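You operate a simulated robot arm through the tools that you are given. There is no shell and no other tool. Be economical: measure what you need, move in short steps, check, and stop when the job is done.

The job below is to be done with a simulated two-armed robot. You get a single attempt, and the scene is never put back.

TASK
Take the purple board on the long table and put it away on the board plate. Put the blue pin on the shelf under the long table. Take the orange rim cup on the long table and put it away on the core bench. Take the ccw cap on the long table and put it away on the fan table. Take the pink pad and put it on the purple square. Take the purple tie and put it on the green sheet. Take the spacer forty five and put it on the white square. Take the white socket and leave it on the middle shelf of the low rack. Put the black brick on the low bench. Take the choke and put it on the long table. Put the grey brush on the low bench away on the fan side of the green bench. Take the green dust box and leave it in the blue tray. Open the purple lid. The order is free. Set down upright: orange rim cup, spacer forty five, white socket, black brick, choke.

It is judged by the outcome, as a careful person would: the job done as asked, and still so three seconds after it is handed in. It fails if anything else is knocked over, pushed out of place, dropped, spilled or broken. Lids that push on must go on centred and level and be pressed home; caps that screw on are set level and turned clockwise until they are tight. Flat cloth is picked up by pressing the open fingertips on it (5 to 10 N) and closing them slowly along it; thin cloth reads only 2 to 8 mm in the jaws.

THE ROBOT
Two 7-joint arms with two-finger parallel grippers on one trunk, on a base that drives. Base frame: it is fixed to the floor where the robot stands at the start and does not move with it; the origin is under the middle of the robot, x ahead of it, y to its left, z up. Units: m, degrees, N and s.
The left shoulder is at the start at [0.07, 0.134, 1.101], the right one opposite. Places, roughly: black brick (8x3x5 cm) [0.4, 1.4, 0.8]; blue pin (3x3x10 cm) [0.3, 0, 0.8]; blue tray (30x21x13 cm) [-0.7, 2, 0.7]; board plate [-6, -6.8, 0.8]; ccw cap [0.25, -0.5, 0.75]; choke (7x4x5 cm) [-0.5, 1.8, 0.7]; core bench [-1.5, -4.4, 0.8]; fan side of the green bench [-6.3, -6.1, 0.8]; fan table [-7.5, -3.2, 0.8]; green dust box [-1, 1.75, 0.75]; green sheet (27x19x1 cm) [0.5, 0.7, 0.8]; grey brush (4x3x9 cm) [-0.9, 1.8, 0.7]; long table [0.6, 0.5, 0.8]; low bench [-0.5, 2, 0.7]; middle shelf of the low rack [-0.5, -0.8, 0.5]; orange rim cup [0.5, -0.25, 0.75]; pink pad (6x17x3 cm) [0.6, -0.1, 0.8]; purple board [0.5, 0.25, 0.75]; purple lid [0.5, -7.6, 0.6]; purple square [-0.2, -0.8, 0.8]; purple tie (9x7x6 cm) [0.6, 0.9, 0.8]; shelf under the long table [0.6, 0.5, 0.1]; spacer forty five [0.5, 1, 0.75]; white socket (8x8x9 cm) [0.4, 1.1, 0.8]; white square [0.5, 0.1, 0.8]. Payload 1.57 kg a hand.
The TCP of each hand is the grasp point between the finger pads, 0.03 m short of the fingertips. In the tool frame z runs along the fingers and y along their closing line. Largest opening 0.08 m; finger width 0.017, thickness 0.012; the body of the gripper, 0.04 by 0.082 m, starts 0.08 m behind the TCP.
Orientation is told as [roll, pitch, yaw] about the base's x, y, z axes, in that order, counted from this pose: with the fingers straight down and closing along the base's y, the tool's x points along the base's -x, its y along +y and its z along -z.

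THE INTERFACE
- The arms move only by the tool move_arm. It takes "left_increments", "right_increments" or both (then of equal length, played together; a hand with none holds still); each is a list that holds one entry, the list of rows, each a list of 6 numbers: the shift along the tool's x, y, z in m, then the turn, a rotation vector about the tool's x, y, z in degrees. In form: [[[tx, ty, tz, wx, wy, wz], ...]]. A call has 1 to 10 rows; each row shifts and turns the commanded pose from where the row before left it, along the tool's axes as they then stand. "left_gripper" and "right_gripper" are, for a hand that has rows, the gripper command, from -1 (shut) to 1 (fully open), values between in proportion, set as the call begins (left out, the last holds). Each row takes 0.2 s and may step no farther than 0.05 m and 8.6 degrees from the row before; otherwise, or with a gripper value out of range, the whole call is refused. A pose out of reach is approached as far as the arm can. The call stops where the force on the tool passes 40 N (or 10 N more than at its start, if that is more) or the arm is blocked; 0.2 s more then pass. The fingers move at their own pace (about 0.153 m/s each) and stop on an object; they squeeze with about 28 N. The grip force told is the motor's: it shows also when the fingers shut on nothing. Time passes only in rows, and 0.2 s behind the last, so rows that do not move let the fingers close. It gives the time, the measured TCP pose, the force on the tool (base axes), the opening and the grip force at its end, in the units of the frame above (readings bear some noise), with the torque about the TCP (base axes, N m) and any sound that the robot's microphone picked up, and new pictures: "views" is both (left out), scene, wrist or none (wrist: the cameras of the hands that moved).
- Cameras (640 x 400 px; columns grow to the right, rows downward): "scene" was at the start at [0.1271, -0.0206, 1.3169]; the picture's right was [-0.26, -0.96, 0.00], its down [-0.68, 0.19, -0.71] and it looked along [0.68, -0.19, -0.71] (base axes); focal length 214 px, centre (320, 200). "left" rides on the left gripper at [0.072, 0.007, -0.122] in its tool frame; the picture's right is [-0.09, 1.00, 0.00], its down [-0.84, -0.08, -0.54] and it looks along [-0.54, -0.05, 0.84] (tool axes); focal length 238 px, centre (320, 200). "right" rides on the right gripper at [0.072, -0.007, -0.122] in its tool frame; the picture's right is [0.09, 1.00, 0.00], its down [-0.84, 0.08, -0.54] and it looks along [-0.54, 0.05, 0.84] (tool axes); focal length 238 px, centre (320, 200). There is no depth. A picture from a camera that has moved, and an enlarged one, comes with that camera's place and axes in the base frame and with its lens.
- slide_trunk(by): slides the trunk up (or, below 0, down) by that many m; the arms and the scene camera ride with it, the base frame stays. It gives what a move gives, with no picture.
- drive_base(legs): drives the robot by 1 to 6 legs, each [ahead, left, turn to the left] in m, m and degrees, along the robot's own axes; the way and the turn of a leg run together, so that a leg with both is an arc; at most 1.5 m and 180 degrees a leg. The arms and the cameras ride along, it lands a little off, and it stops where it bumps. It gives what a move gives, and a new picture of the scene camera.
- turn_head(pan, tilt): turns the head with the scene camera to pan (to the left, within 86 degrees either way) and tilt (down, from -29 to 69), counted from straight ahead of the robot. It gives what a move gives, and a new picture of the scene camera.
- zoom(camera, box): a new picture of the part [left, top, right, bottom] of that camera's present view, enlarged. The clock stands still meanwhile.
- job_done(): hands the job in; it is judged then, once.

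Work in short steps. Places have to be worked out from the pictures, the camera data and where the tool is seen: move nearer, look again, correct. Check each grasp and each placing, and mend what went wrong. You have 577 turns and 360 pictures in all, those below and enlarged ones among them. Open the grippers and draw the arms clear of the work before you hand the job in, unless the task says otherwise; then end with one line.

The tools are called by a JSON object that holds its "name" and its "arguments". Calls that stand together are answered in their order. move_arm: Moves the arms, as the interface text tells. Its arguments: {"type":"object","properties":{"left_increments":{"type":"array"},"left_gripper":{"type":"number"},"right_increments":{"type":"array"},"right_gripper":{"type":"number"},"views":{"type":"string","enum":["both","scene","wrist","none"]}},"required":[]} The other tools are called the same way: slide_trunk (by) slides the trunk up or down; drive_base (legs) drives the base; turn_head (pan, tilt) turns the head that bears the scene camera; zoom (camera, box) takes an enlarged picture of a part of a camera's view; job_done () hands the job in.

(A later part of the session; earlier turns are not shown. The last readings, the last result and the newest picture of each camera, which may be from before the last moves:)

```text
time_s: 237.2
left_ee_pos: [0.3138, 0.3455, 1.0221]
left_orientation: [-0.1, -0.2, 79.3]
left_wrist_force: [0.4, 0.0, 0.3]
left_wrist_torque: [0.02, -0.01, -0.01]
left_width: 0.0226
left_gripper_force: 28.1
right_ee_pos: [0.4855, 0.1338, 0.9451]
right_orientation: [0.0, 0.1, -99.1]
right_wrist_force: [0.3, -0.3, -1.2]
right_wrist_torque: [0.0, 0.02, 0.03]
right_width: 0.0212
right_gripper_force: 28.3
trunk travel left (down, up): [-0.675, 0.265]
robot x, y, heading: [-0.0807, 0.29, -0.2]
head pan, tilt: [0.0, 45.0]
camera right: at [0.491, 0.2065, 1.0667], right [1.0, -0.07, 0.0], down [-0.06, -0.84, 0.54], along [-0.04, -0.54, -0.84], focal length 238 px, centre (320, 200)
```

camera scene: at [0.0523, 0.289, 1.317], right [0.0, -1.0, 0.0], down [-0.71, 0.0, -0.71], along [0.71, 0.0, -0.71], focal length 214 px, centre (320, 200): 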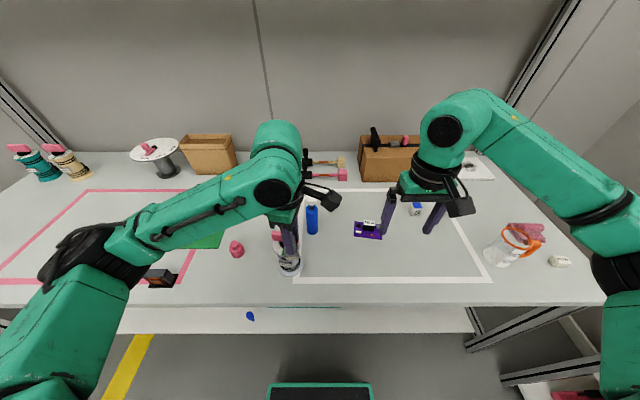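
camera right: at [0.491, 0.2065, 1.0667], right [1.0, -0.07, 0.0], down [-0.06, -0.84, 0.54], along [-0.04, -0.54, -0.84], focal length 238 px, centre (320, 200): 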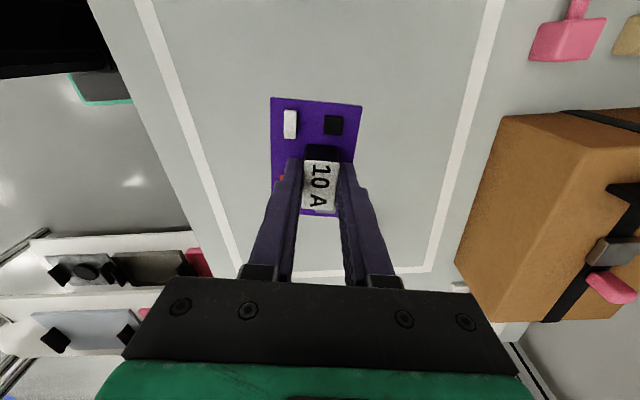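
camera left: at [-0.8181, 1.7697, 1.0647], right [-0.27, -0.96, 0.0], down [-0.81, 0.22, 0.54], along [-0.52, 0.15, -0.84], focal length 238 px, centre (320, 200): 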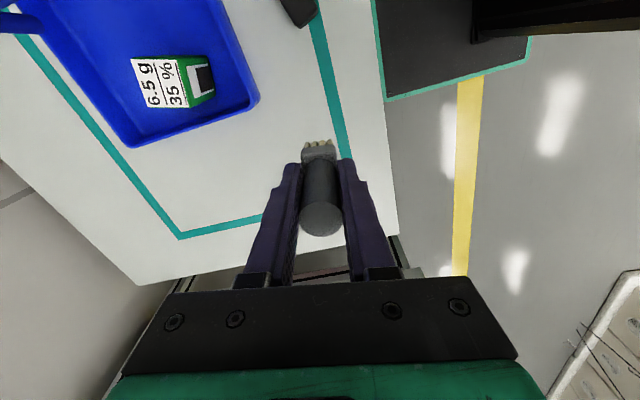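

Board held. Tuck it in, back off, turn around and look for the route to the far benches.

{"name": "move_arm", "arguments": {"right_increments": [[[-0.014, -0.036, -0.01, 0, 0, 0], [-0.014, -0.036, -0.01, 0, 0, 0], [-0.014, -0.036, -0.01, 0, 0, 0], [-0.014, -0.036, -0.01, 0, 0, 0]]], "views": "none"}}

{"name": "drive_base", "arguments": {"legs": [[-0.8, 0.2, 0], [0, 0, -135]]}}

{"name": "turn_head", "arguments": {"pan": 0, "tilt": 10}}

{"name": "turn_head", "arguments": {"pan": -60, "tilt": 10}}

```text
time_s: 238.2
left_ee_pos: [0.3115, 0.344, 1.0236]
left_orientation: [-0.3, -0.1, 79.3]
left_wrist_force: [-0.7, -0.1, -0.3]
left_wrist_torque: [-0.02, -0.06, 0.01]
left_width: 0.0227
left_gripper_force: 28.4
right_ee_pos: [0.3309, 0.0988, 0.9859]
right_orientation: [0.1, 0.2, -99.2]
right_wrist_force: [-0.3, -0.3, -1.6]
right_wrist_torque: [-0.01, 0.0, 0.0]
right_width: 0.0211
right_gripper_force: 27.9
trunk travel left (down, up): [-0.675, 0.265]
robot x, y, heading: [-0.0771, 0.2898, 0.0]
head pan, tilt: [0.0, 45.0]
```

```text
time_s: 248.2
left_ee_pos: [-1.1135, 0.1821, 1.0228]
left_orientation: [-0.1, 0.0, -56.1]
left_wrist_force: [0.2, 0.0, -0.7]
left_wrist_torque: [0.0, -0.04, -0.01]
left_width: 0.0224
left_gripper_force: 28.2
right_ee_pos: [-1.3017, 0.342, 0.9853]
right_orientation: [-0.1, 0.1, 125.4]
right_wrist_force: [0.8, -0.2, -1.6]
right_wrist_torque: [-0.03, -0.01, 0.02]
right_width: 0.0213
right_gripper_force: 28.1
trunk travel left (down, up): [-0.675, 0.265]
robot x, y, heading: [-0.8721, 0.4916, -135.7]
head pan, tilt: [0.0, 45.0]
camera scene: at [-0.9707, 0.4043, 1.3169], right [-0.7, 0.71, 0.0], down [0.51, 0.49, -0.71], along [-0.51, -0.49, -0.71], focal length 214 px, centre (320, 200)
```

scene: 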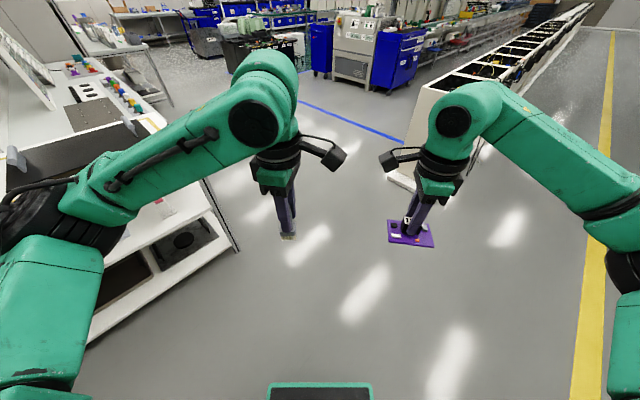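

```text
time_s: 249.2
left_ee_pos: [-1.1124, 0.1815, 1.023]
left_orientation: [-0.2, -0.1, -56.1]
left_wrist_force: [-0.6, -0.8, -0.4]
left_wrist_torque: [0.01, -0.02, -0.01]
left_width: 0.0224
left_gripper_force: 28.0
right_ee_pos: [-1.301, 0.3423, 0.9847]
right_orientation: [0.0, 0.2, 125.5]
right_wrist_force: [-0.4, 1.0, -0.8]
right_wrist_torque: [0.0, 0.0, -0.02]
right_width: 0.021
right_gripper_force: 27.8
trunk travel left (down, up): [-0.675, 0.265]
robot x, y, heading: [-0.8752, 0.4934, -135.5]
head pan, tilt: [0.0, 10.0]
camera scene: at [-0.9791, 0.3961, 1.3718], right [-0.7, 0.71, 0.0], down [0.12, 0.12, -0.98], along [-0.7, -0.69, -0.17], focal length 214 px, centre (320, 200)
```

scene: 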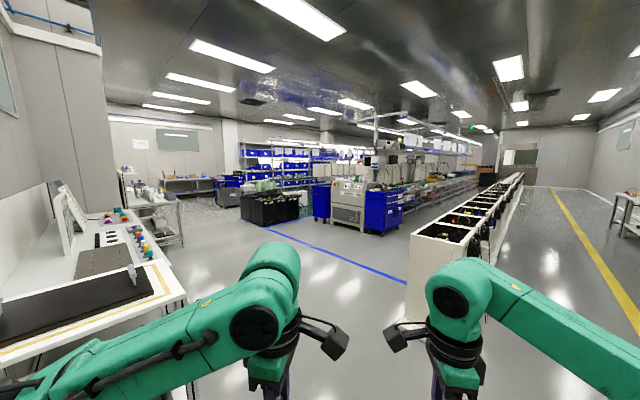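

```text
time_s: 250.5
left_ee_pos: [-1.113, 0.1807, 1.023]
left_orientation: [-0.3, 0.0, -56.1]
left_wrist_force: [0.0, 0.2, -0.3]
left_wrist_torque: [-0.04, -0.04, 0.04]
left_width: 0.0229
left_gripper_force: 27.5
right_ee_pos: [-1.3002, 0.3418, 0.9845]
right_orientation: [0.1, 0.1, 125.5]
right_wrist_force: [-0.4, 0.3, -0.4]
right_wrist_torque: [-0.02, 0.0, 0.01]
right_width: 0.0214
right_gripper_force: 27.8
trunk travel left (down, up): [-0.675, 0.265]
robot x, y, heading: [-0.8768, 0.4955, -135.6]
head pan, tilt: [-60.0, 10.0]
camera scene: at [-1.0022, 0.4861, 1.3719], right [0.27, 0.96, 0.0], down [0.17, -0.05, -0.98], along [-0.95, 0.26, -0.17], focal length 214 px, centre (320, 200)
```

scene: 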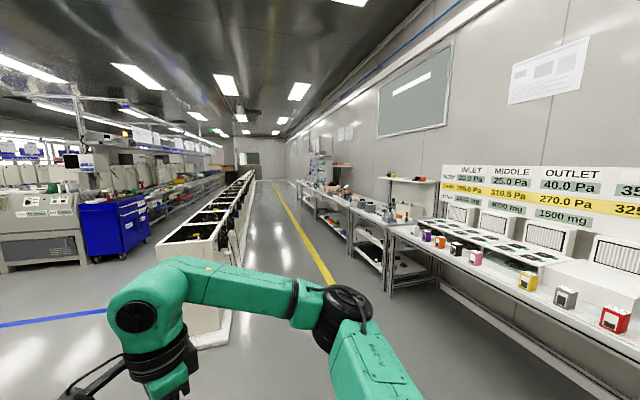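

The core bench is the left table near (-1.5, -4); an aisle runs at x ≈ -2.3. Drive diagonally past the rack, then along the aisle.

{"name": "drive_base", "arguments": {"legs": [[1.5, 0, 0], [0, 0, 38], [1.4, 0, 0]]}}

{"name": "turn_head", "arguments": {"pan": 0, "tilt": 10}}

{"name": "turn_head", "arguments": {"pan": -55, "tilt": 10}}

```text
time_s: 266.3
left_ee_pos: [-2.119, -2.3433, 1.0231]
left_orientation: [-0.2, 0.0, -17.9]
left_wrist_force: [0.0, -0.4, 0.7]
left_wrist_torque: [0.01, 0.0, 0.01]
left_width: 0.0224
left_gripper_force: 27.9
right_ee_pos: [-2.3653, -2.3308, 0.9841]
right_orientation: [0.0, 0.0, 163.6]
right_wrist_force: [-0.3, 1.1, -1.2]
right_wrist_torque: [-0.02, 0.02, -0.01]
right_width: 0.021
right_gripper_force: 28.1
trunk travel left (down, up): [-0.675, 0.265]
robot x, y, heading: [-2.1271, -1.9518, -97.5]
head pan, tilt: [-60.0, 10.0]
camera scene: at [-2.2192, -2.0332, 1.3719], right [-0.38, 0.92, 0.0], down [0.16, 0.07, -0.98], along [-0.91, -0.38, -0.17], focal length 214 px, centre (320, 200)
```

scene: 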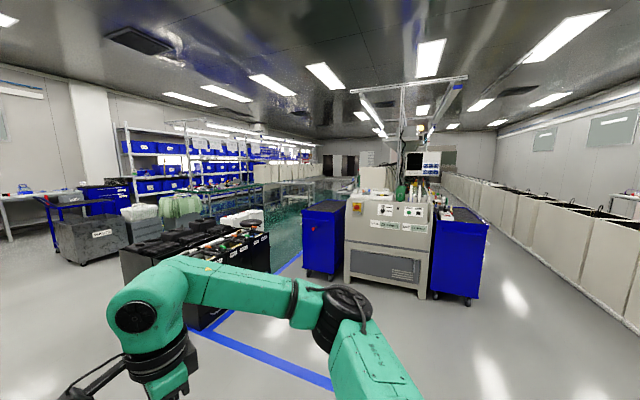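

```text
time_s: 267.6
left_ee_pos: [-2.1185, -2.3427, 1.0243]
left_orientation: [-0.3, -0.1, -18.0]
left_wrist_force: [-0.3, 0.2, -1.2]
left_wrist_torque: [0.02, 0.02, -0.02]
left_width: 0.0225
left_gripper_force: 28.1
right_ee_pos: [-2.3651, -2.3311, 0.985]
right_orientation: [0.1, 0.1, 163.6]
right_wrist_force: [0.7, 0.9, -0.1]
right_wrist_torque: [-0.03, 0.02, -0.02]
right_width: 0.0212
right_gripper_force: 28.2
trunk travel left (down, up): [-0.675, 0.265]
robot x, y, heading: [-2.1262, -1.9508, -97.8]
head pan, tilt: [0.0, 10.0]
camera scene: at [-2.1456, -2.09, 1.3719], right [-0.99, 0.13, 0.0], down [0.02, 0.17, -0.98], along [-0.13, -0.98, -0.17], focal length 214 px, centre (320, 200)
```

scene: 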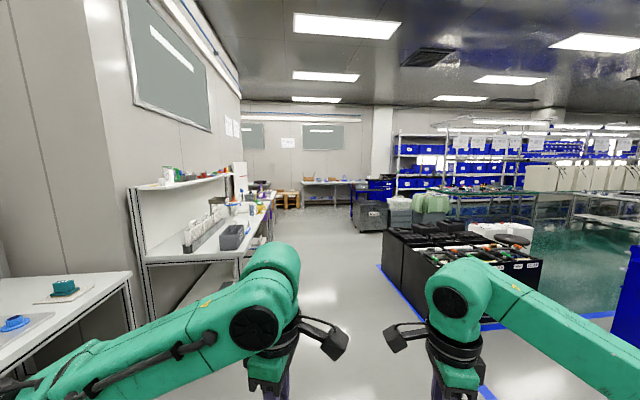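

```text
time_s: 268.8
left_ee_pos: [-2.1181, -2.3422, 1.024]
left_orientation: [-0.2, -0.1, -18.0]
left_wrist_force: [-0.6, -0.3, -1.1]
left_wrist_torque: [-0.01, -0.01, -0.02]
left_width: 0.0225
left_gripper_force: 28.5
right_ee_pos: [-2.3653, -2.3319, 0.9851]
right_orientation: [0.1, 0.1, 163.5]
right_wrist_force: [-0.3, 0.5, -0.2]
right_wrist_torque: [0.0, -0.03, -0.01]
right_width: 0.0211
right_gripper_force: 28.2
trunk travel left (down, up): [-0.675, 0.265]
robot x, y, heading: [-2.1222, -1.9499, -97.3]
head pan, tilt: [-55.0, 10.0]
camera scene: at [-2.2158, -2.0408, 1.3719], right [-0.46, 0.89, 0.0], down [0.15, 0.08, -0.98], along [-0.87, -0.45, -0.17], focal length 214 px, centre (320, 200)
```

scene: 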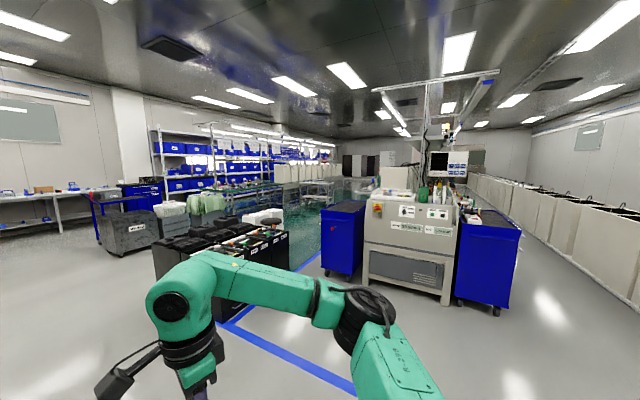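

Two possible ways round the black cabinets. Drive further down the aisle and look to the right.

{"name": "drive_base", "arguments": {"legs": [[1.5, 0, 0]]}}

{"name": "turn_head", "arguments": {"pan": -40, "tilt": 10}}

{"name": "turn_head", "arguments": {"pan": -86, "tilt": 15}}

{"name": "turn_head", "arguments": {"pan": 45, "tilt": 20}}

```text
time_s: 276.3
left_ee_pos: [-2.3185, -3.8313, 1.0223]
left_orientation: [-0.3, -0.1, -18.1]
left_wrist_force: [0.1, 1.0, -0.2]
left_wrist_torque: [0.0, -0.02, 0.0]
left_width: 0.0222
left_gripper_force: 27.8
right_ee_pos: [-2.5657, -3.8207, 0.9833]
right_orientation: [0.0, 0.1, 163.5]
right_wrist_force: [-0.2, 0.6, -0.7]
right_wrist_torque: [0.0, 0.0, -0.02]
right_width: 0.0211
right_gripper_force: 28.1
trunk travel left (down, up): [-0.675, 0.265]
robot x, y, heading: [-2.3252, -3.4366, -97.7]
head pan, tilt: [-55.0, 10.0]
camera scene: at [-2.415, -3.5294, 1.3719], right [-0.46, 0.89, 0.0], down [0.15, 0.08, -0.98], along [-0.88, -0.45, -0.17], focal length 214 px, centre (320, 200)
```

scene: 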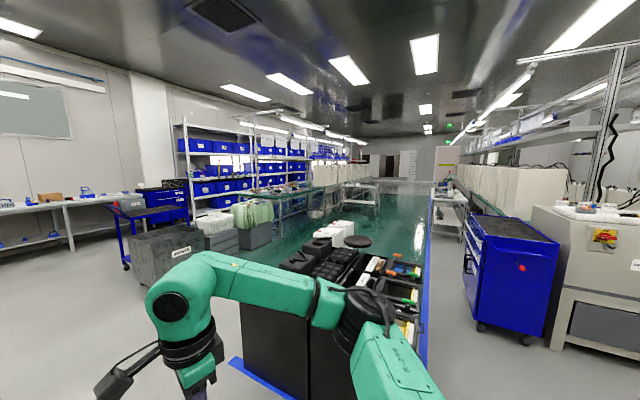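

```text
time_s: 277.0
left_ee_pos: [-2.3178, -3.8324, 1.0231]
left_orientation: [-0.2, 0.0, -18.2]
left_wrist_force: [-0.1, 0.2, -0.6]
left_wrist_torque: [0.04, 0.04, 0.04]
left_width: 0.0224
left_gripper_force: 28.0
right_ee_pos: [-2.5647, -3.8193, 0.9843]
right_orientation: [0.0, 0.1, 163.4]
right_wrist_force: [0.1, 0.4, 0.3]
right_wrist_torque: [0.03, 0.0, 0.01]
right_width: 0.0209
right_gripper_force: 28.3
trunk travel left (down, up): [-0.675, 0.265]
robot x, y, heading: [-2.3239, -3.4351, -97.8]
head pan, tilt: [-40.0, 10.0]
camera scene: at [-2.4013, -3.5494, 1.3719], right [-0.67, 0.74, 0.0], down [0.13, 0.12, -0.98], along [-0.73, -0.66, -0.17], focal length 214 px, centre (320, 200)
```

scene: 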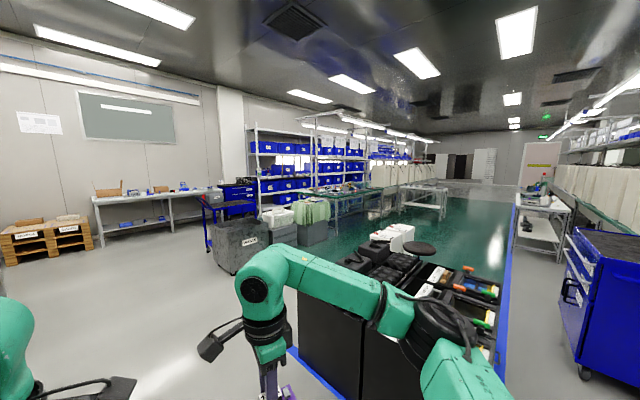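

```text
time_s: 278.2
left_ee_pos: [-2.3181, -3.8322, 1.0218]
left_orientation: [-0.2, -0.1, -18.1]
left_wrist_force: [0.1, 0.6, -0.6]
left_wrist_torque: [0.03, 0.0, -0.02]
left_width: 0.0221
left_gripper_force: 27.7
right_ee_pos: [-2.5661, -3.82, 0.9842]
right_orientation: [0.0, 0.1, 163.4]
right_wrist_force: [0.2, 0.3, -1.0]
right_wrist_torque: [-0.01, 0.02, 0.01]
right_width: 0.0213
right_gripper_force: 27.8
trunk travel left (down, up): [-0.675, 0.265]
robot x, y, heading: [-2.3249, -3.4402, -97.8]
head pan, tilt: [-85.9, 15.0]
camera scene: at [-2.4257, -3.4811, 1.3638], right [0.06, 1.0, 0.0], down [0.26, -0.02, -0.97], along [-0.96, 0.06, -0.26], focal length 214 px, centre (320, 200)
```

scene: 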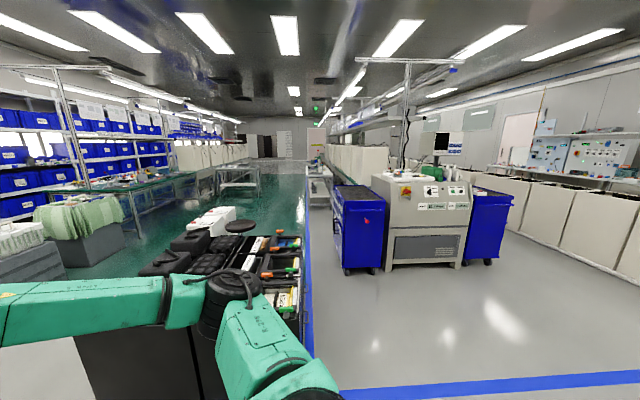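

```text
time_s: 280.3
left_ee_pos: [-2.3185, -3.832, 1.0226]
left_orientation: [-0.1, 0.0, -18.1]
left_wrist_force: [-0.2, -0.2, -1.2]
left_wrist_torque: [0.0, 0.0, -0.02]
left_width: 0.0227
left_gripper_force: 27.9
right_ee_pos: [-2.5646, -3.8199, 0.9842]
right_orientation: [-0.1, 0.0, 163.4]
right_wrist_force: [0.8, -0.1, -0.7]
right_wrist_torque: [-0.02, 0.04, 0.02]
right_width: 0.0214
right_gripper_force: 28.3
trunk travel left (down, up): [-0.675, 0.265]
robot x, y, heading: [-2.3257, -3.4386, -97.7]
head pan, tilt: [45.0, 20.0]
camera scene: at [-2.276, -3.561, 1.3556], right [-0.8, -0.61, 0.0], down [-0.21, 0.27, -0.94], along [0.57, -0.75, -0.34], focal length 214 px, centre (320, 200)
```

scene: 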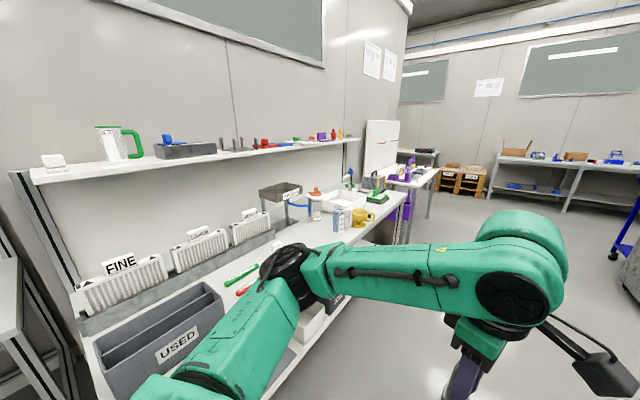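

Cabinets block only x -3.3..-4.4, y -3.6..-4.8; there is free floor at y ≈ -5.4. Drive on to there and turn toward -x.

{"name": "drive_base", "arguments": {"legs": [[1.5, 0, 0], [0.45, 0, 0], [0, 0, -75]]}}

{"name": "turn_head", "arguments": {"pan": 0, "tilt": 15}}

```text
time_s: 293.3
left_ee_pos: [-2.954, -5.4881, 1.0231]
left_orientation: [-0.2, -0.1, -92.6]
left_wrist_force: [0.5, 0.5, -1.0]
left_wrist_torque: [-0.01, -0.03, -0.04]
left_width: 0.0223
left_gripper_force: 28.6
right_ee_pos: [-3.0083, -5.2475, 0.985]
right_orientation: [0.0, 0.1, 89.0]
right_wrist_force: [0.3, 0.1, -1.8]
right_wrist_torque: [-0.03, -0.02, -0.02]
right_width: 0.021
right_gripper_force: 28.0
trunk travel left (down, up): [-0.675, 0.265]
robot x, y, heading: [-2.5753, -5.3761, -172.4]
head pan, tilt: [45.0, 20.0]
camera scene: at [-2.6833, -5.4579, 1.3556], right [-0.8, 0.6, 0.0], down [0.21, 0.27, -0.94], along [-0.57, -0.75, -0.34], focal length 214 px, centre (320, 200)
```

scene: 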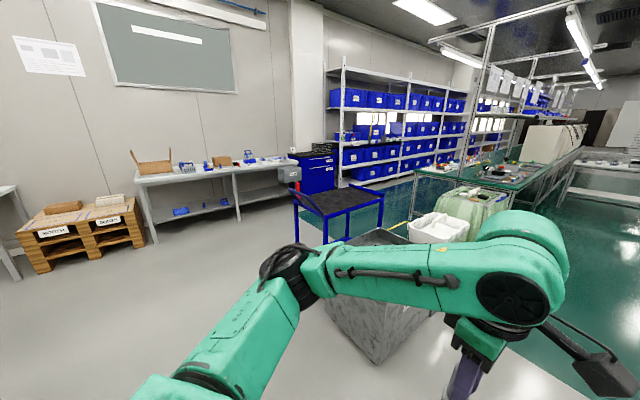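

```text
time_s: 294.4
left_ee_pos: [-2.9545, -5.4894, 1.0239]
left_orientation: [-0.2, -0.1, -92.5]
left_wrist_force: [0.2, 0.2, 0.4]
left_wrist_torque: [-0.02, 0.01, -0.01]
left_width: 0.0225
left_gripper_force: 28.3
right_ee_pos: [-3.0096, -5.2477, 0.9839]
right_orientation: [0.0, 0.1, 89.0]
right_wrist_force: [-0.3, 0.2, -1.5]
right_wrist_torque: [0.01, 0.04, -0.01]
right_width: 0.0208
right_gripper_force: 27.9
trunk travel left (down, up): [-0.675, 0.265]
robot x, y, heading: [-2.5746, -5.3773, -172.3]
head pan, tilt: [0.0, 15.0]
camera scene: at [-2.7195, -5.3965, 1.3637], right [-0.14, 0.99, 0.0], down [0.26, 0.04, -0.97], along [-0.96, -0.13, -0.26], focal length 214 px, centre (320, 200)
```

scene: 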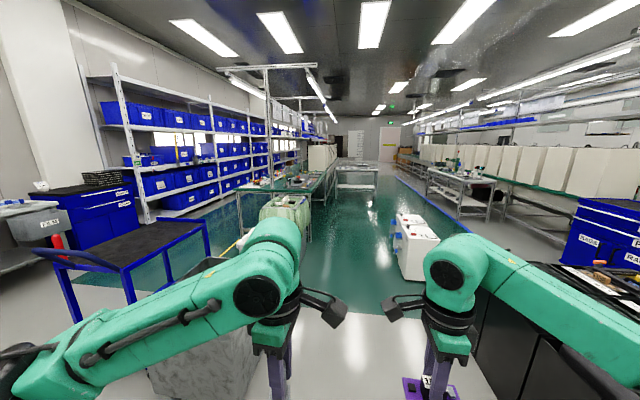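

Clear way along y ≈ -5.4; the green-topped bench begins near x -5.5. Square up and drive there.

{"name": "drive_base", "arguments": {"legs": [[0, 0.05, -7.7], [1.5, 0, 0], [1.2, 0, 0]]}}

{"name": "turn_head", "arguments": {"pan": 40, "tilt": 25}}

```text
time_s: 308.1
left_ee_pos: [-5.6431, -5.5191, 1.023]
left_orientation: [-0.2, -0.1, -99.3]
left_wrist_force: [1.1, 1.3, -0.2]
left_wrist_torque: [-0.01, 0.01, -0.03]
left_width: 0.0224
left_gripper_force: 27.9
right_ee_pos: [-5.6682, -5.2738, 0.984]
right_orientation: [-0.1, 0.1, 82.1]
right_wrist_force: [0.3, 1.2, -1.8]
right_wrist_torque: [0.01, 0.01, 0.02]
right_width: 0.0214
right_gripper_force: 28.4
trunk travel left (down, up): [-0.675, 0.265]
robot x, y, heading: [-5.2515, -5.4518, -178.7]
head pan, tilt: [0.0, 15.0]
camera scene: at [-5.3991, -5.4545, 1.3638], right [-0.02, 1.0, 0.0], down [0.26, 0.0, -0.97], along [-0.97, -0.02, -0.26], focal length 214 px, centre (320, 200)
```

scene: 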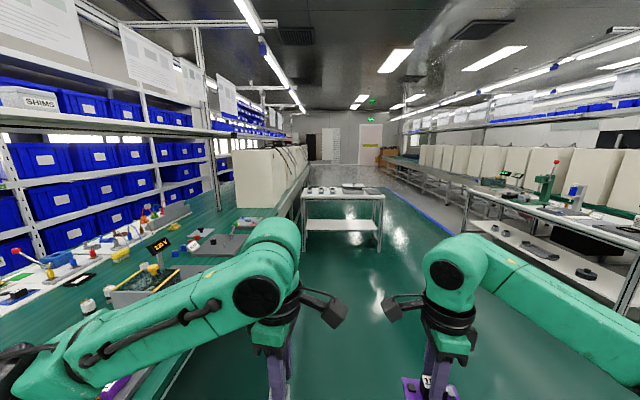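

```text
time_s: 309.1
left_ee_pos: [-5.6434, -5.517, 1.0227]
left_orientation: [-0.2, -0.1, -99.2]
left_wrist_force: [0.3, -0.5, -1.0]
left_wrist_torque: [-0.03, 0.01, 0.04]
left_width: 0.0227
left_gripper_force: 28.2
right_ee_pos: [-5.6687, -5.2723, 0.985]
right_orientation: [0.1, 0.1, 82.2]
right_wrist_force: [-0.2, 0.0, -0.2]
right_wrist_torque: [-0.01, 0.0, 0.0]
right_width: 0.0212
right_gripper_force: 28.0
trunk travel left (down, up): [-0.675, 0.265]
robot x, y, heading: [-5.2542, -5.4484, -178.6]
head pan, tilt: [40.0, 25.0]
camera scene: at [-5.3754, -5.5132, 1.3475], right [-0.66, 0.75, 0.0], down [0.32, 0.28, -0.91], along [-0.68, -0.6, -0.42], focal length 214 px, centre (320, 200)
```

scene: 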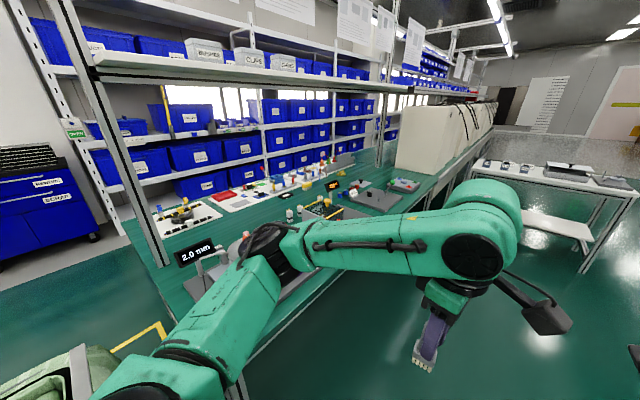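

Go along to x ≈ -6.1 and turn to face the bench.

{"name": "drive_base", "arguments": {"legs": [[0.85, -0.15, 0], [0, 0, 88.5]]}}

{"name": "turn_head", "arguments": {"pan": 0, "tilt": 35}}

```text
time_s: 317.4
left_ee_pos: [-6.0372, -5.7097, 1.0227]
left_orientation: [-0.1, -0.1, -10.2]
left_wrist_force: [0.5, -0.2, 0.1]
left_wrist_torque: [-0.04, 0.01, -0.01]
left_width: 0.0223
left_gripper_force: 27.6
right_ee_pos: [-6.2831, -5.7309, 0.9829]
right_orientation: [0.0, 0.1, 171.3]
right_wrist_force: [0.2, 0.3, -1.3]
right_wrist_torque: [0.02, -0.04, -0.03]
right_width: 0.0216
right_gripper_force: 28.0
trunk travel left (down, up): [-0.675, 0.265]
robot x, y, heading: [-6.0979, -5.3202, -89.9]
head pan, tilt: [40.0, 25.0]
camera scene: at [-6.0384, -5.4391, 1.3475], right [-0.76, -0.65, 0.0], down [-0.27, 0.32, -0.91], along [0.58, -0.69, -0.42], focal length 214 px, centre (320, 200)
```

scene: 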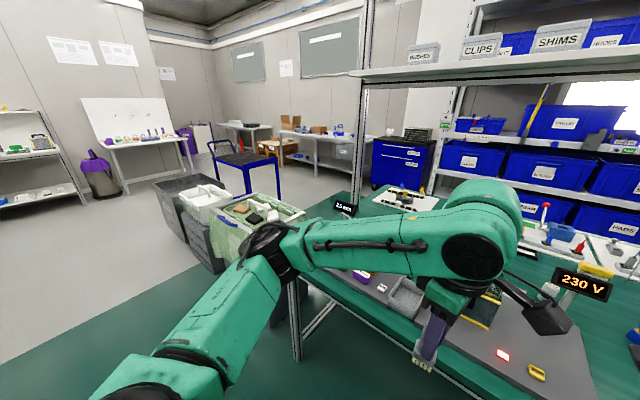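

```text
time_s: 318.5
left_ee_pos: [-6.0363, -5.7094, 1.023]
left_orientation: [-0.3, -0.1, -10.2]
left_wrist_force: [-0.4, 0.0, -1.4]
left_wrist_torque: [-0.01, -0.01, -0.01]
left_width: 0.0226
left_gripper_force: 28.4
right_ee_pos: [-6.2832, -5.7313, 0.9842]
right_orientation: [-0.1, 0.0, 171.2]
right_wrist_force: [0.4, 0.7, -1.5]
right_wrist_torque: [0.03, 0.02, 0.0]
right_width: 0.0215
right_gripper_force: 28.1
trunk travel left (down, up): [-0.675, 0.265]
robot x, y, heading: [-6.0951, -5.3188, -89.7]
head pan, tilt: [0.0, 35.0]
camera scene: at [-6.0974, -5.4568, 1.3318], right [-1.0, 0.0, 0.0], down [0.0, 0.57, -0.82], along [0.0, -0.82, -0.57], focal length 214 px, centre (320, 200)
```

scene: 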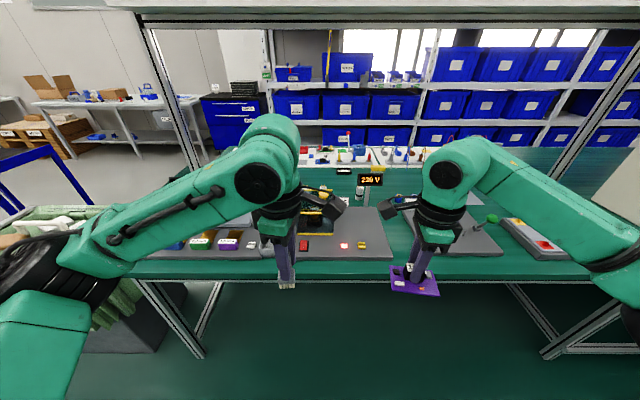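

{"name": "zoom", "arguments": {"camera": "scene", "box": [130, 130, 400, 300]}}

{"name": "zoom", "arguments": {"camera": "scene", "box": [370, 130, 640, 300]}}

{"name": "zoom", "arguments": {"camera": "right", "box": [0, 0, 640, 400]}}

{"name": "zoom", "arguments": {"camera": "left", "box": [0, 0, 640, 400]}}

```text
2.35 times, centred on (265, 215) of scene
camera zoom: at [-6.0974, -5.4568, 1.3318], right [-1.0, 0.0, 0.0], down [0.0, 0.57, -0.82], along [0.0, -0.82, -0.57], focal length 505 px, centre (449, 165)
```

zoom: 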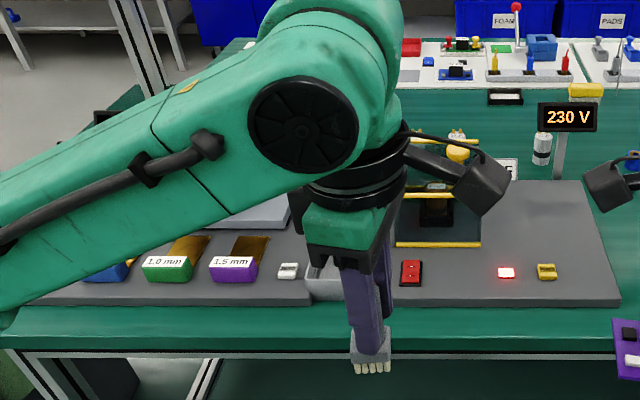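

```text
2.35 times, centred on (505, 215) of scene
camera zoom: at [-6.0974, -5.4568, 1.3318], right [-1.0, 0.0, 0.0], down [0.0, 0.57, -0.82], along [0.0, -0.82, -0.57], focal length 505 px, centre (-115, 165)
```

zoom: 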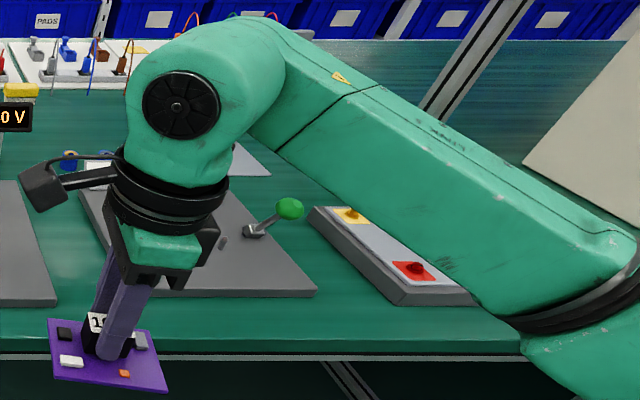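

```text
1.00 times, centred on (320, 200) of right
camera zoom: at [-6.2102, -5.7343, 1.1064], right [-0.06, -1.0, 0.0], down [-0.84, 0.05, 0.54], along [-0.54, 0.03, -0.84], focal length 238 px, centre (320, 200)
```

zoom: 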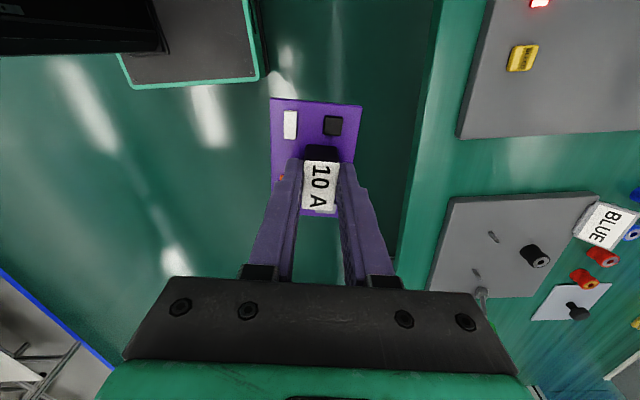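

```text
1.00 times, centred on (320, 200) of left
camera zoom: at [-6.107, -5.6896, 1.1442], right [0.27, 0.96, 0.0], down [0.81, -0.22, 0.54], along [0.52, -0.15, -0.84], focal length 238 px, centre (320, 200)
```

zoom: 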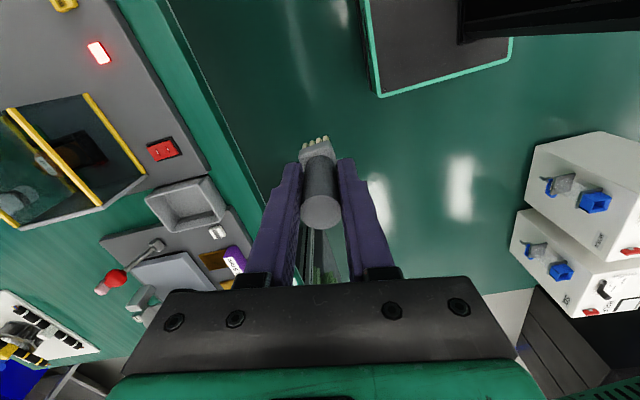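

The gap between the middle and right grey plates on the bench front (x ≈ -6.25) looks free for the brush. Shift right and nearer to check.

{"name": "drive_base", "arguments": {"legs": [[0.1, -0.3, 0]]}}

{"name": "move_arm", "arguments": {"left_increments": [[[0.008, 0.04, 0, 0, 0, 0], [0.008, 0.04, 0, 0, 0, 0], [0.008, 0.04, 0, 0, 0, 0], [0, 0, 0, 0, 0, 0]]], "views": "both"}}

```text
time_s: 320.6
left_ee_pos: [-6.3333, -5.809, 1.0227]
left_orientation: [-0.3, 0.0, -9.9]
left_wrist_force: [0.5, 0.8, -0.4]
left_wrist_torque: [-0.03, 0.0, 0.03]
left_width: 0.0226
left_gripper_force: 27.7
right_ee_pos: [-6.5803, -5.8324, 0.9847]
right_orientation: [0.0, 0.1, 171.5]
right_wrist_force: [0.3, -0.7, -0.9]
right_wrist_torque: [0.03, -0.02, -0.01]
right_width: 0.0212
right_gripper_force: 27.9
trunk travel left (down, up): [-0.675, 0.265]
robot x, y, heading: [-6.3961, -5.42, -89.7]
head pan, tilt: [0.0, 35.0]
camera scene: at [-6.3947, -5.5577, 1.3318], right [-1.0, -0.01, 0.0], down [0.0, 0.57, -0.82], along [0.01, -0.82, -0.57], focal length 214 px, centre (320, 200)
```

scene: 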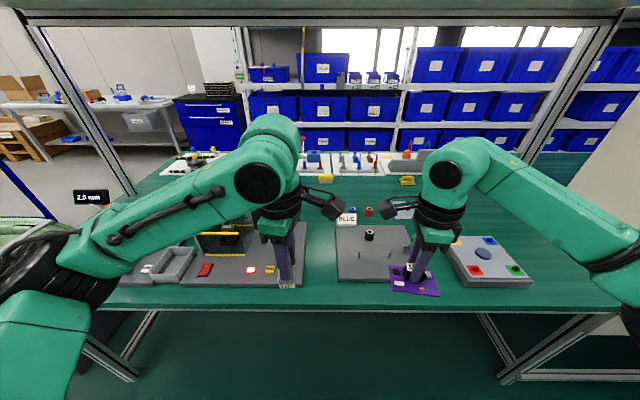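

```text
time_s: 321.6
left_ee_pos: [-6.3357, -5.6888, 1.0222]
left_orientation: [0.1, 0.0, -9.9]
left_wrist_force: [-0.7, -0.6, 0.2]
left_wrist_torque: [0.02, -0.02, -0.02]
left_width: 0.0225
left_gripper_force: 28.2
right_ee_pos: [-6.5793, -5.8335, 0.984]
right_orientation: [0.0, 0.0, 171.5]
right_wrist_force: [0.3, -0.3, -1.4]
right_wrist_torque: [0.02, 0.03, 0.03]
right_width: 0.0209
right_gripper_force: 27.6
trunk travel left (down, up): [-0.675, 0.265]
robot x, y, heading: [-6.3935, -5.4174, -89.4]
head pan, tilt: [0.0, 35.0]
camera scene: at [-6.3945, -5.5589, 1.3316], right [-1.0, -0.01, 0.0], down [0.0, 0.57, -0.82], along [0.01, -0.82, -0.57], focal length 214 px, centre (320, 200)
camera left: at [-6.4056, -5.6697, 1.1435], right [0.26, 0.96, 0.0], down [0.81, -0.22, 0.54], along [0.52, -0.14, -0.84], focal length 238 px, centre (320, 200)
```

scene: 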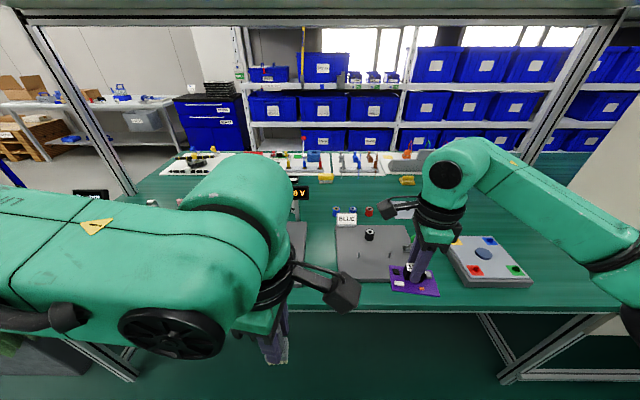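
left: 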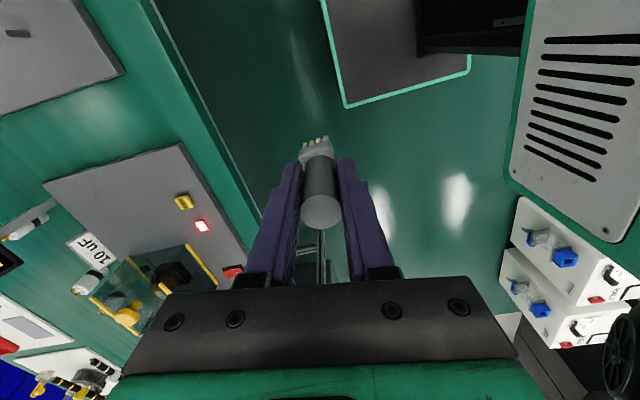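

Free green gap at x ≈ -6.39, y ≈ -6.0. Shift the base and bring the brush over it.

{"name": "drive_base", "arguments": {"legs": [[0.08, -0.1, 0]]}}

{"name": "move_arm", "arguments": {"left_increments": [[[-0.0139, -0.0365, 0, 0, 0, 0], [-0.0139, -0.0365, 0, 0, 0, 0], [-0.0139, -0.0365, 0, 0, 0, 0], [-0.0139, -0.0365, 0, 0, 0, 0], [-0.0139, -0.0365, 0, 0, 0, 0], [-0.0139, -0.0365, 0, 0, 0, 0], [0, 0, 0.04, 0, 0, 0], [0, 0, 0.03, 0, 0, 0], [0, 0, 0, 0, 0, 0]]], "views": "both"}}

```text
time_s: 322.9
left_ee_pos: [-6.4345, -5.768, 1.0245]
left_orientation: [-0.1, 0.0, -10.0]
left_wrist_force: [-0.3, 0.7, -1.3]
left_wrist_torque: [0.01, 0.0, -0.01]
left_width: 0.0225
left_gripper_force: 28.0
right_ee_pos: [-6.6781, -5.9128, 0.9853]
right_orientation: [0.1, 0.1, 171.6]
right_wrist_force: [1.4, -0.6, -1.6]
right_wrist_torque: [-0.04, 0.0, -0.01]
right_width: 0.0213
right_gripper_force: 28.3
trunk travel left (down, up): [-0.675, 0.265]
robot x, y, heading: [-6.4919, -5.5, -89.2]
head pan, tilt: [0.0, 35.0]
camera scene: at [-6.493, -5.6378, 1.3319], right [-1.0, -0.01, 0.0], down [-0.01, 0.57, -0.82], along [0.01, -0.82, -0.57], focal length 214 px, centre (320, 200)
```

scene: 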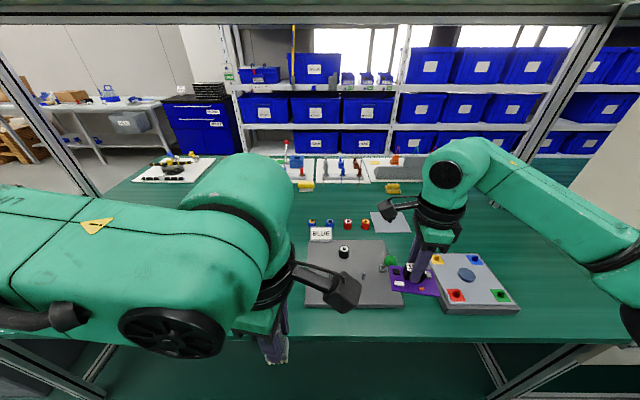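

```text
time_s: 324.9
left_ee_pos: [-6.3897, -5.9994, 0.953]
left_orientation: [-0.3, -0.1, -10.1]
left_wrist_force: [0.1, 0.6, -1.5]
left_wrist_torque: [0.0, 0.0, -0.04]
left_width: 0.0226
left_gripper_force: 27.9
right_ee_pos: [-6.6779, -5.9129, 0.9833]
right_orientation: [0.0, 0.0, 171.5]
right_wrist_force: [0.1, 0.5, -1.3]
right_wrist_torque: [-0.03, -0.01, 0.0]
right_width: 0.021
right_gripper_force: 28.0
trunk travel left (down, up): [-0.675, 0.265]
robot x, y, heading: [-6.494, -5.5049, -89.6]
head pan, tilt: [0.0, 35.0]
camera scene: at [-6.4944, -5.6387, 1.3318], right [-1.0, -0.01, 0.0], down [0.0, 0.57, -0.82], along [0.01, -0.82, -0.57], focal length 214 px, centre (320, 200)
camera left: at [-6.4603, -5.9801, 1.0743], right [0.26, 0.96, 0.0], down [0.81, -0.22, 0.54], along [0.52, -0.15, -0.84], focal length 238 px, centre (320, 200)
```

scene: 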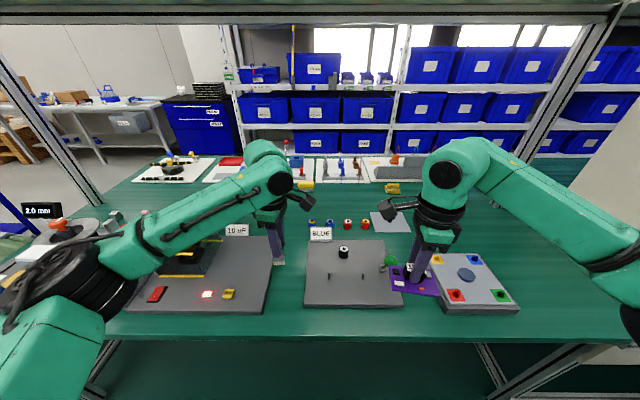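
left: 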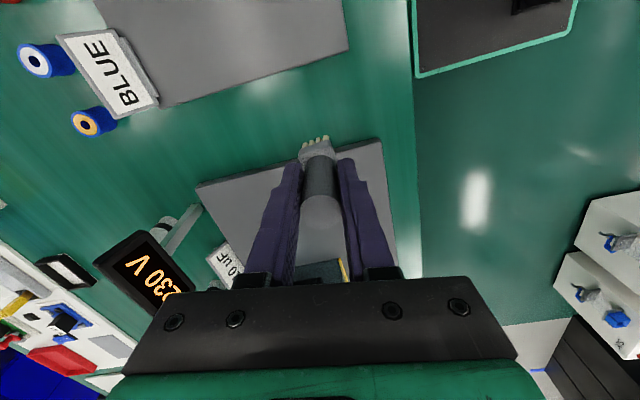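

The gap's middle is at x ≈ -6.40. Lower the brush there.

{"name": "move_arm", "arguments": {"left_increments": [[[0.008, 0, 0.03, 0, 0, 0], [0, 0, 0.03, 0, 0, 0], [0, 0, 0.01, 0, 0, 0], [0, 0, 0.008, 0, 0, 0], [0, 0, 0.006, 0, 0, 0], [0, 0, 0.005, 0, 0, 0], [0, 0, 0.005, 0, 0, 0], [0, 0, 0, 0, 0, 0]]], "views": "wrist"}}

```text
time_s: 326.7
left_ee_pos: [-6.3979, -5.9973, 0.8609]
left_orientation: [-0.2, -0.1, -10.0]
left_wrist_force: [-0.3, 0.6, -0.2]
left_wrist_torque: [-0.01, -0.01, -0.01]
left_width: 0.0224
left_gripper_force: 27.4
right_ee_pos: [-6.6779, -5.9138, 0.9844]
right_orientation: [0.0, 0.0, 171.5]
right_wrist_force: [-0.4, -0.3, -1.8]
right_wrist_torque: [-0.02, 0.05, -0.01]
right_width: 0.0209
right_gripper_force: 27.6
trunk travel left (down, up): [-0.675, 0.265]
robot x, y, heading: [-6.4901, -5.4999, -89.8]
head pan, tilt: [0.0, 35.0]
camera left: at [-6.4686, -5.9792, 0.9809], right [0.26, 0.96, 0.0], down [0.81, -0.22, 0.54], along [0.52, -0.15, -0.84], focal length 238 px, centre (320, 200)
```

left: 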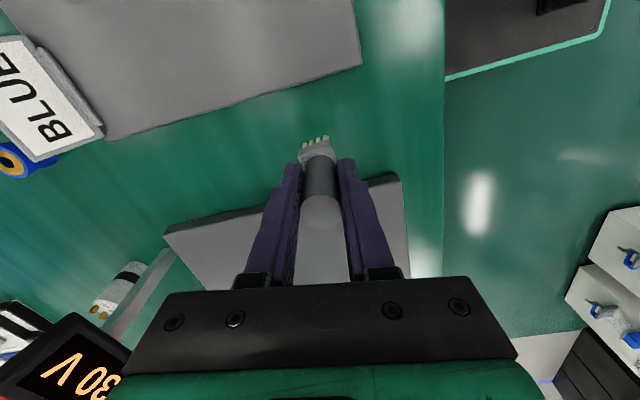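

{"name": "move_arm", "arguments": {"left_increments": [[[0, 0, 0.008, 0, 0, 0], [0, 0, 0.006, 0, 0, 0], [0, 0, 0.005, 0, 0, 0], [0, 0, 0.005, 0, 0, 0], [0, 0, 0.004, 0, 0, 0], [0, 0, 0.004, 0, 0, 0], [0, 0, 0.004, 0, 0, 0], [0, 0, 0.004, 0, 0, 0], [0, 0, 0, 0, 0, 0]]], "views": "wrist"}}

```text
time_s: 328.7
left_ee_pos: [-6.3986, -5.9992, 0.8198]
left_orientation: [-0.3, -0.1, -9.9]
left_wrist_force: [0.7, 0.1, 4.0]
left_wrist_torque: [-0.01, -0.03, 0.02]
left_width: 0.0222
left_gripper_force: 28.5
right_ee_pos: [-6.6792, -5.9128, 0.9843]
right_orientation: [0.0, 0.1, 171.5]
right_wrist_force: [-0.5, 0.5, -0.8]
right_wrist_torque: [-0.03, -0.06, -0.05]
right_width: 0.0213
right_gripper_force: 28.0
trunk travel left (down, up): [-0.675, 0.265]
robot x, y, heading: [-6.4939, -5.5016, -89.7]
head pan, tilt: [0.0, 35.0]
camera left: at [-6.4689, -5.9792, 0.9414], right [0.26, 0.96, 0.0], down [0.81, -0.22, 0.54], along [0.52, -0.15, -0.84], focal length 238 px, centre (320, 200)
```

left: 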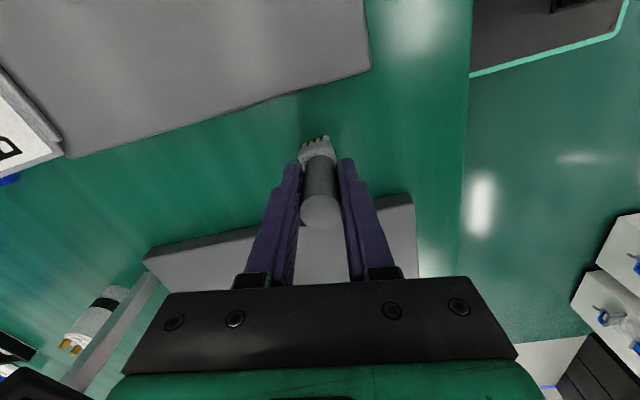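

Touching (bench z ≈ 0.76). Release and lift.

{"name": "move_arm", "arguments": {"left_increments": [[[0, 0, 0, 0, 0, 0], [0, 0, 0, 0, 0, 0], [0, 0, 0, 0, 0, 0]]], "left_gripper": 0.4, "views": "none"}}

{"name": "move_arm", "arguments": {"left_increments": [[[0, 0, -0.03, 0, 0, 0], [0, 0, -0.04, 0, 0, 0], [0, 0, -0.04, 0, 0, 0], [0, 0, -0.04, 0, 0, 0], [0, 0.04, -0.04, 0, 0, 0], [0, 0.04, -0.02, 0, 0, 0], [0, 0.04, 0, 0, 0, 0], [0, 0.04, 0, 0, 0, 0]]], "views": "both"}}

```text
time_s: 329.5
left_ee_pos: [-6.3998, -5.9985, 0.8192]
left_orientation: [-0.2, -0.1, -10.0]
left_wrist_force: [0.7, -0.5, -0.2]
left_wrist_torque: [0.0, 0.02, 0.0]
left_width: 0.0559
left_gripper_force: 0.0
right_ee_pos: [-6.6774, -5.9138, 0.9838]
right_orientation: [0.0, 0.1, 171.5]
right_wrist_force: [-0.5, -0.5, -1.5]
right_wrist_torque: [-0.02, 0.02, -0.02]
right_width: 0.0213
right_gripper_force: 27.9
trunk travel left (down, up): [-0.675, 0.265]
robot x, y, heading: [-6.4926, -5.5014, -89.5]
head pan, tilt: [0.0, 35.0]
```

```text
refused: row 5 steps farther than a row can; nothing moved
```

{"name": "move_arm", "arguments": {"left_increments": [[[0, 0, -0.03, 0, 0, 0], [0, 0, -0.04, 0, 0, 0], [0, 0, -0.04, 0, 0, 0], [0, 0, -0.04, 0, 0, 0], [0, 0.04, -0.02, 0, 0, 0], [0, 0.04, -0.02, 0, 0, 0], [0, 0.04, 0, 0, 0, 0], [0, 0.04, 0, 0, 0, 0]]], "views": "both"}}

```text
time_s: 331.3
left_ee_pos: [-6.3723, -5.8376, 1.0103]
left_orientation: [-0.2, -0.1, -9.9]
left_wrist_force: [-0.5, 0.0, 0.5]
left_wrist_torque: [0.01, 0.01, 0.01]
left_width: 0.056
left_gripper_force: 0.1
right_ee_pos: [-6.6784, -5.9135, 0.9856]
right_orientation: [0.1, 0.0, 171.6]
right_wrist_force: [-0.2, 0.1, -0.3]
right_wrist_torque: [-0.01, 0.04, 0.02]
right_width: 0.0213
right_gripper_force: 28.1
trunk travel left (down, up): [-0.675, 0.265]
robot x, y, heading: [-6.4938, -5.4987, -89.8]
head pan, tilt: [0.0, 35.0]
camera scene: at [-6.4932, -5.6369, 1.332], right [-1.0, -0.01, 0.0], down [0.0, 0.57, -0.82], along [0.01, -0.82, -0.57], focal length 214 px, centre (320, 200)
camera left: at [-6.4416, -5.8185, 1.131], right [0.26, 0.96, 0.0], down [0.81, -0.22, 0.54], along [0.52, -0.15, -0.84], focal length 238 px, centre (320, 200)
```

scene: 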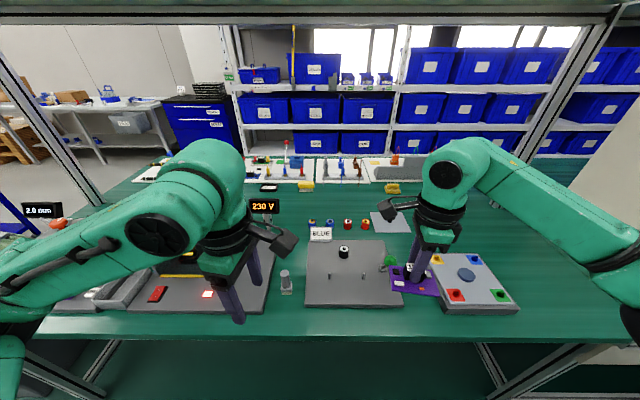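
left: 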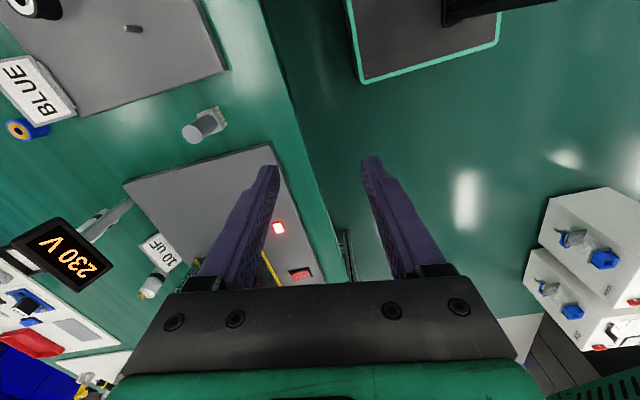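

Brush stands on the bench front. Zoom on the back row to find the board plate before driving round.

{"name": "zoom", "arguments": {"camera": "scene", "box": [120, 130, 340, 220]}}

```text
2.91 times, centred on (230, 175) of scene
camera zoom: at [-6.4932, -5.6369, 1.332], right [-1.0, -0.01, 0.0], down [0.0, 0.57, -0.82], along [0.01, -0.82, -0.57], focal length 624 px, centre (582, 273)
```

zoom: 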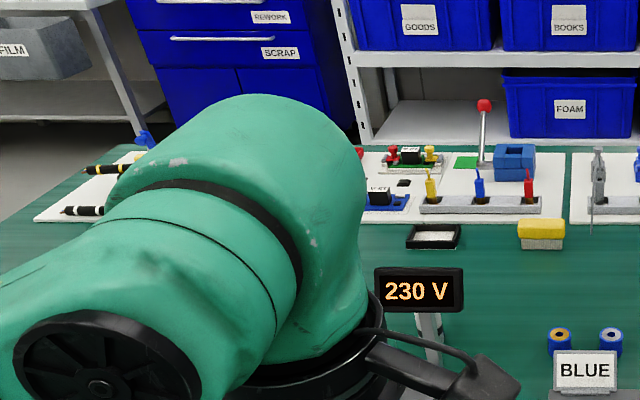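

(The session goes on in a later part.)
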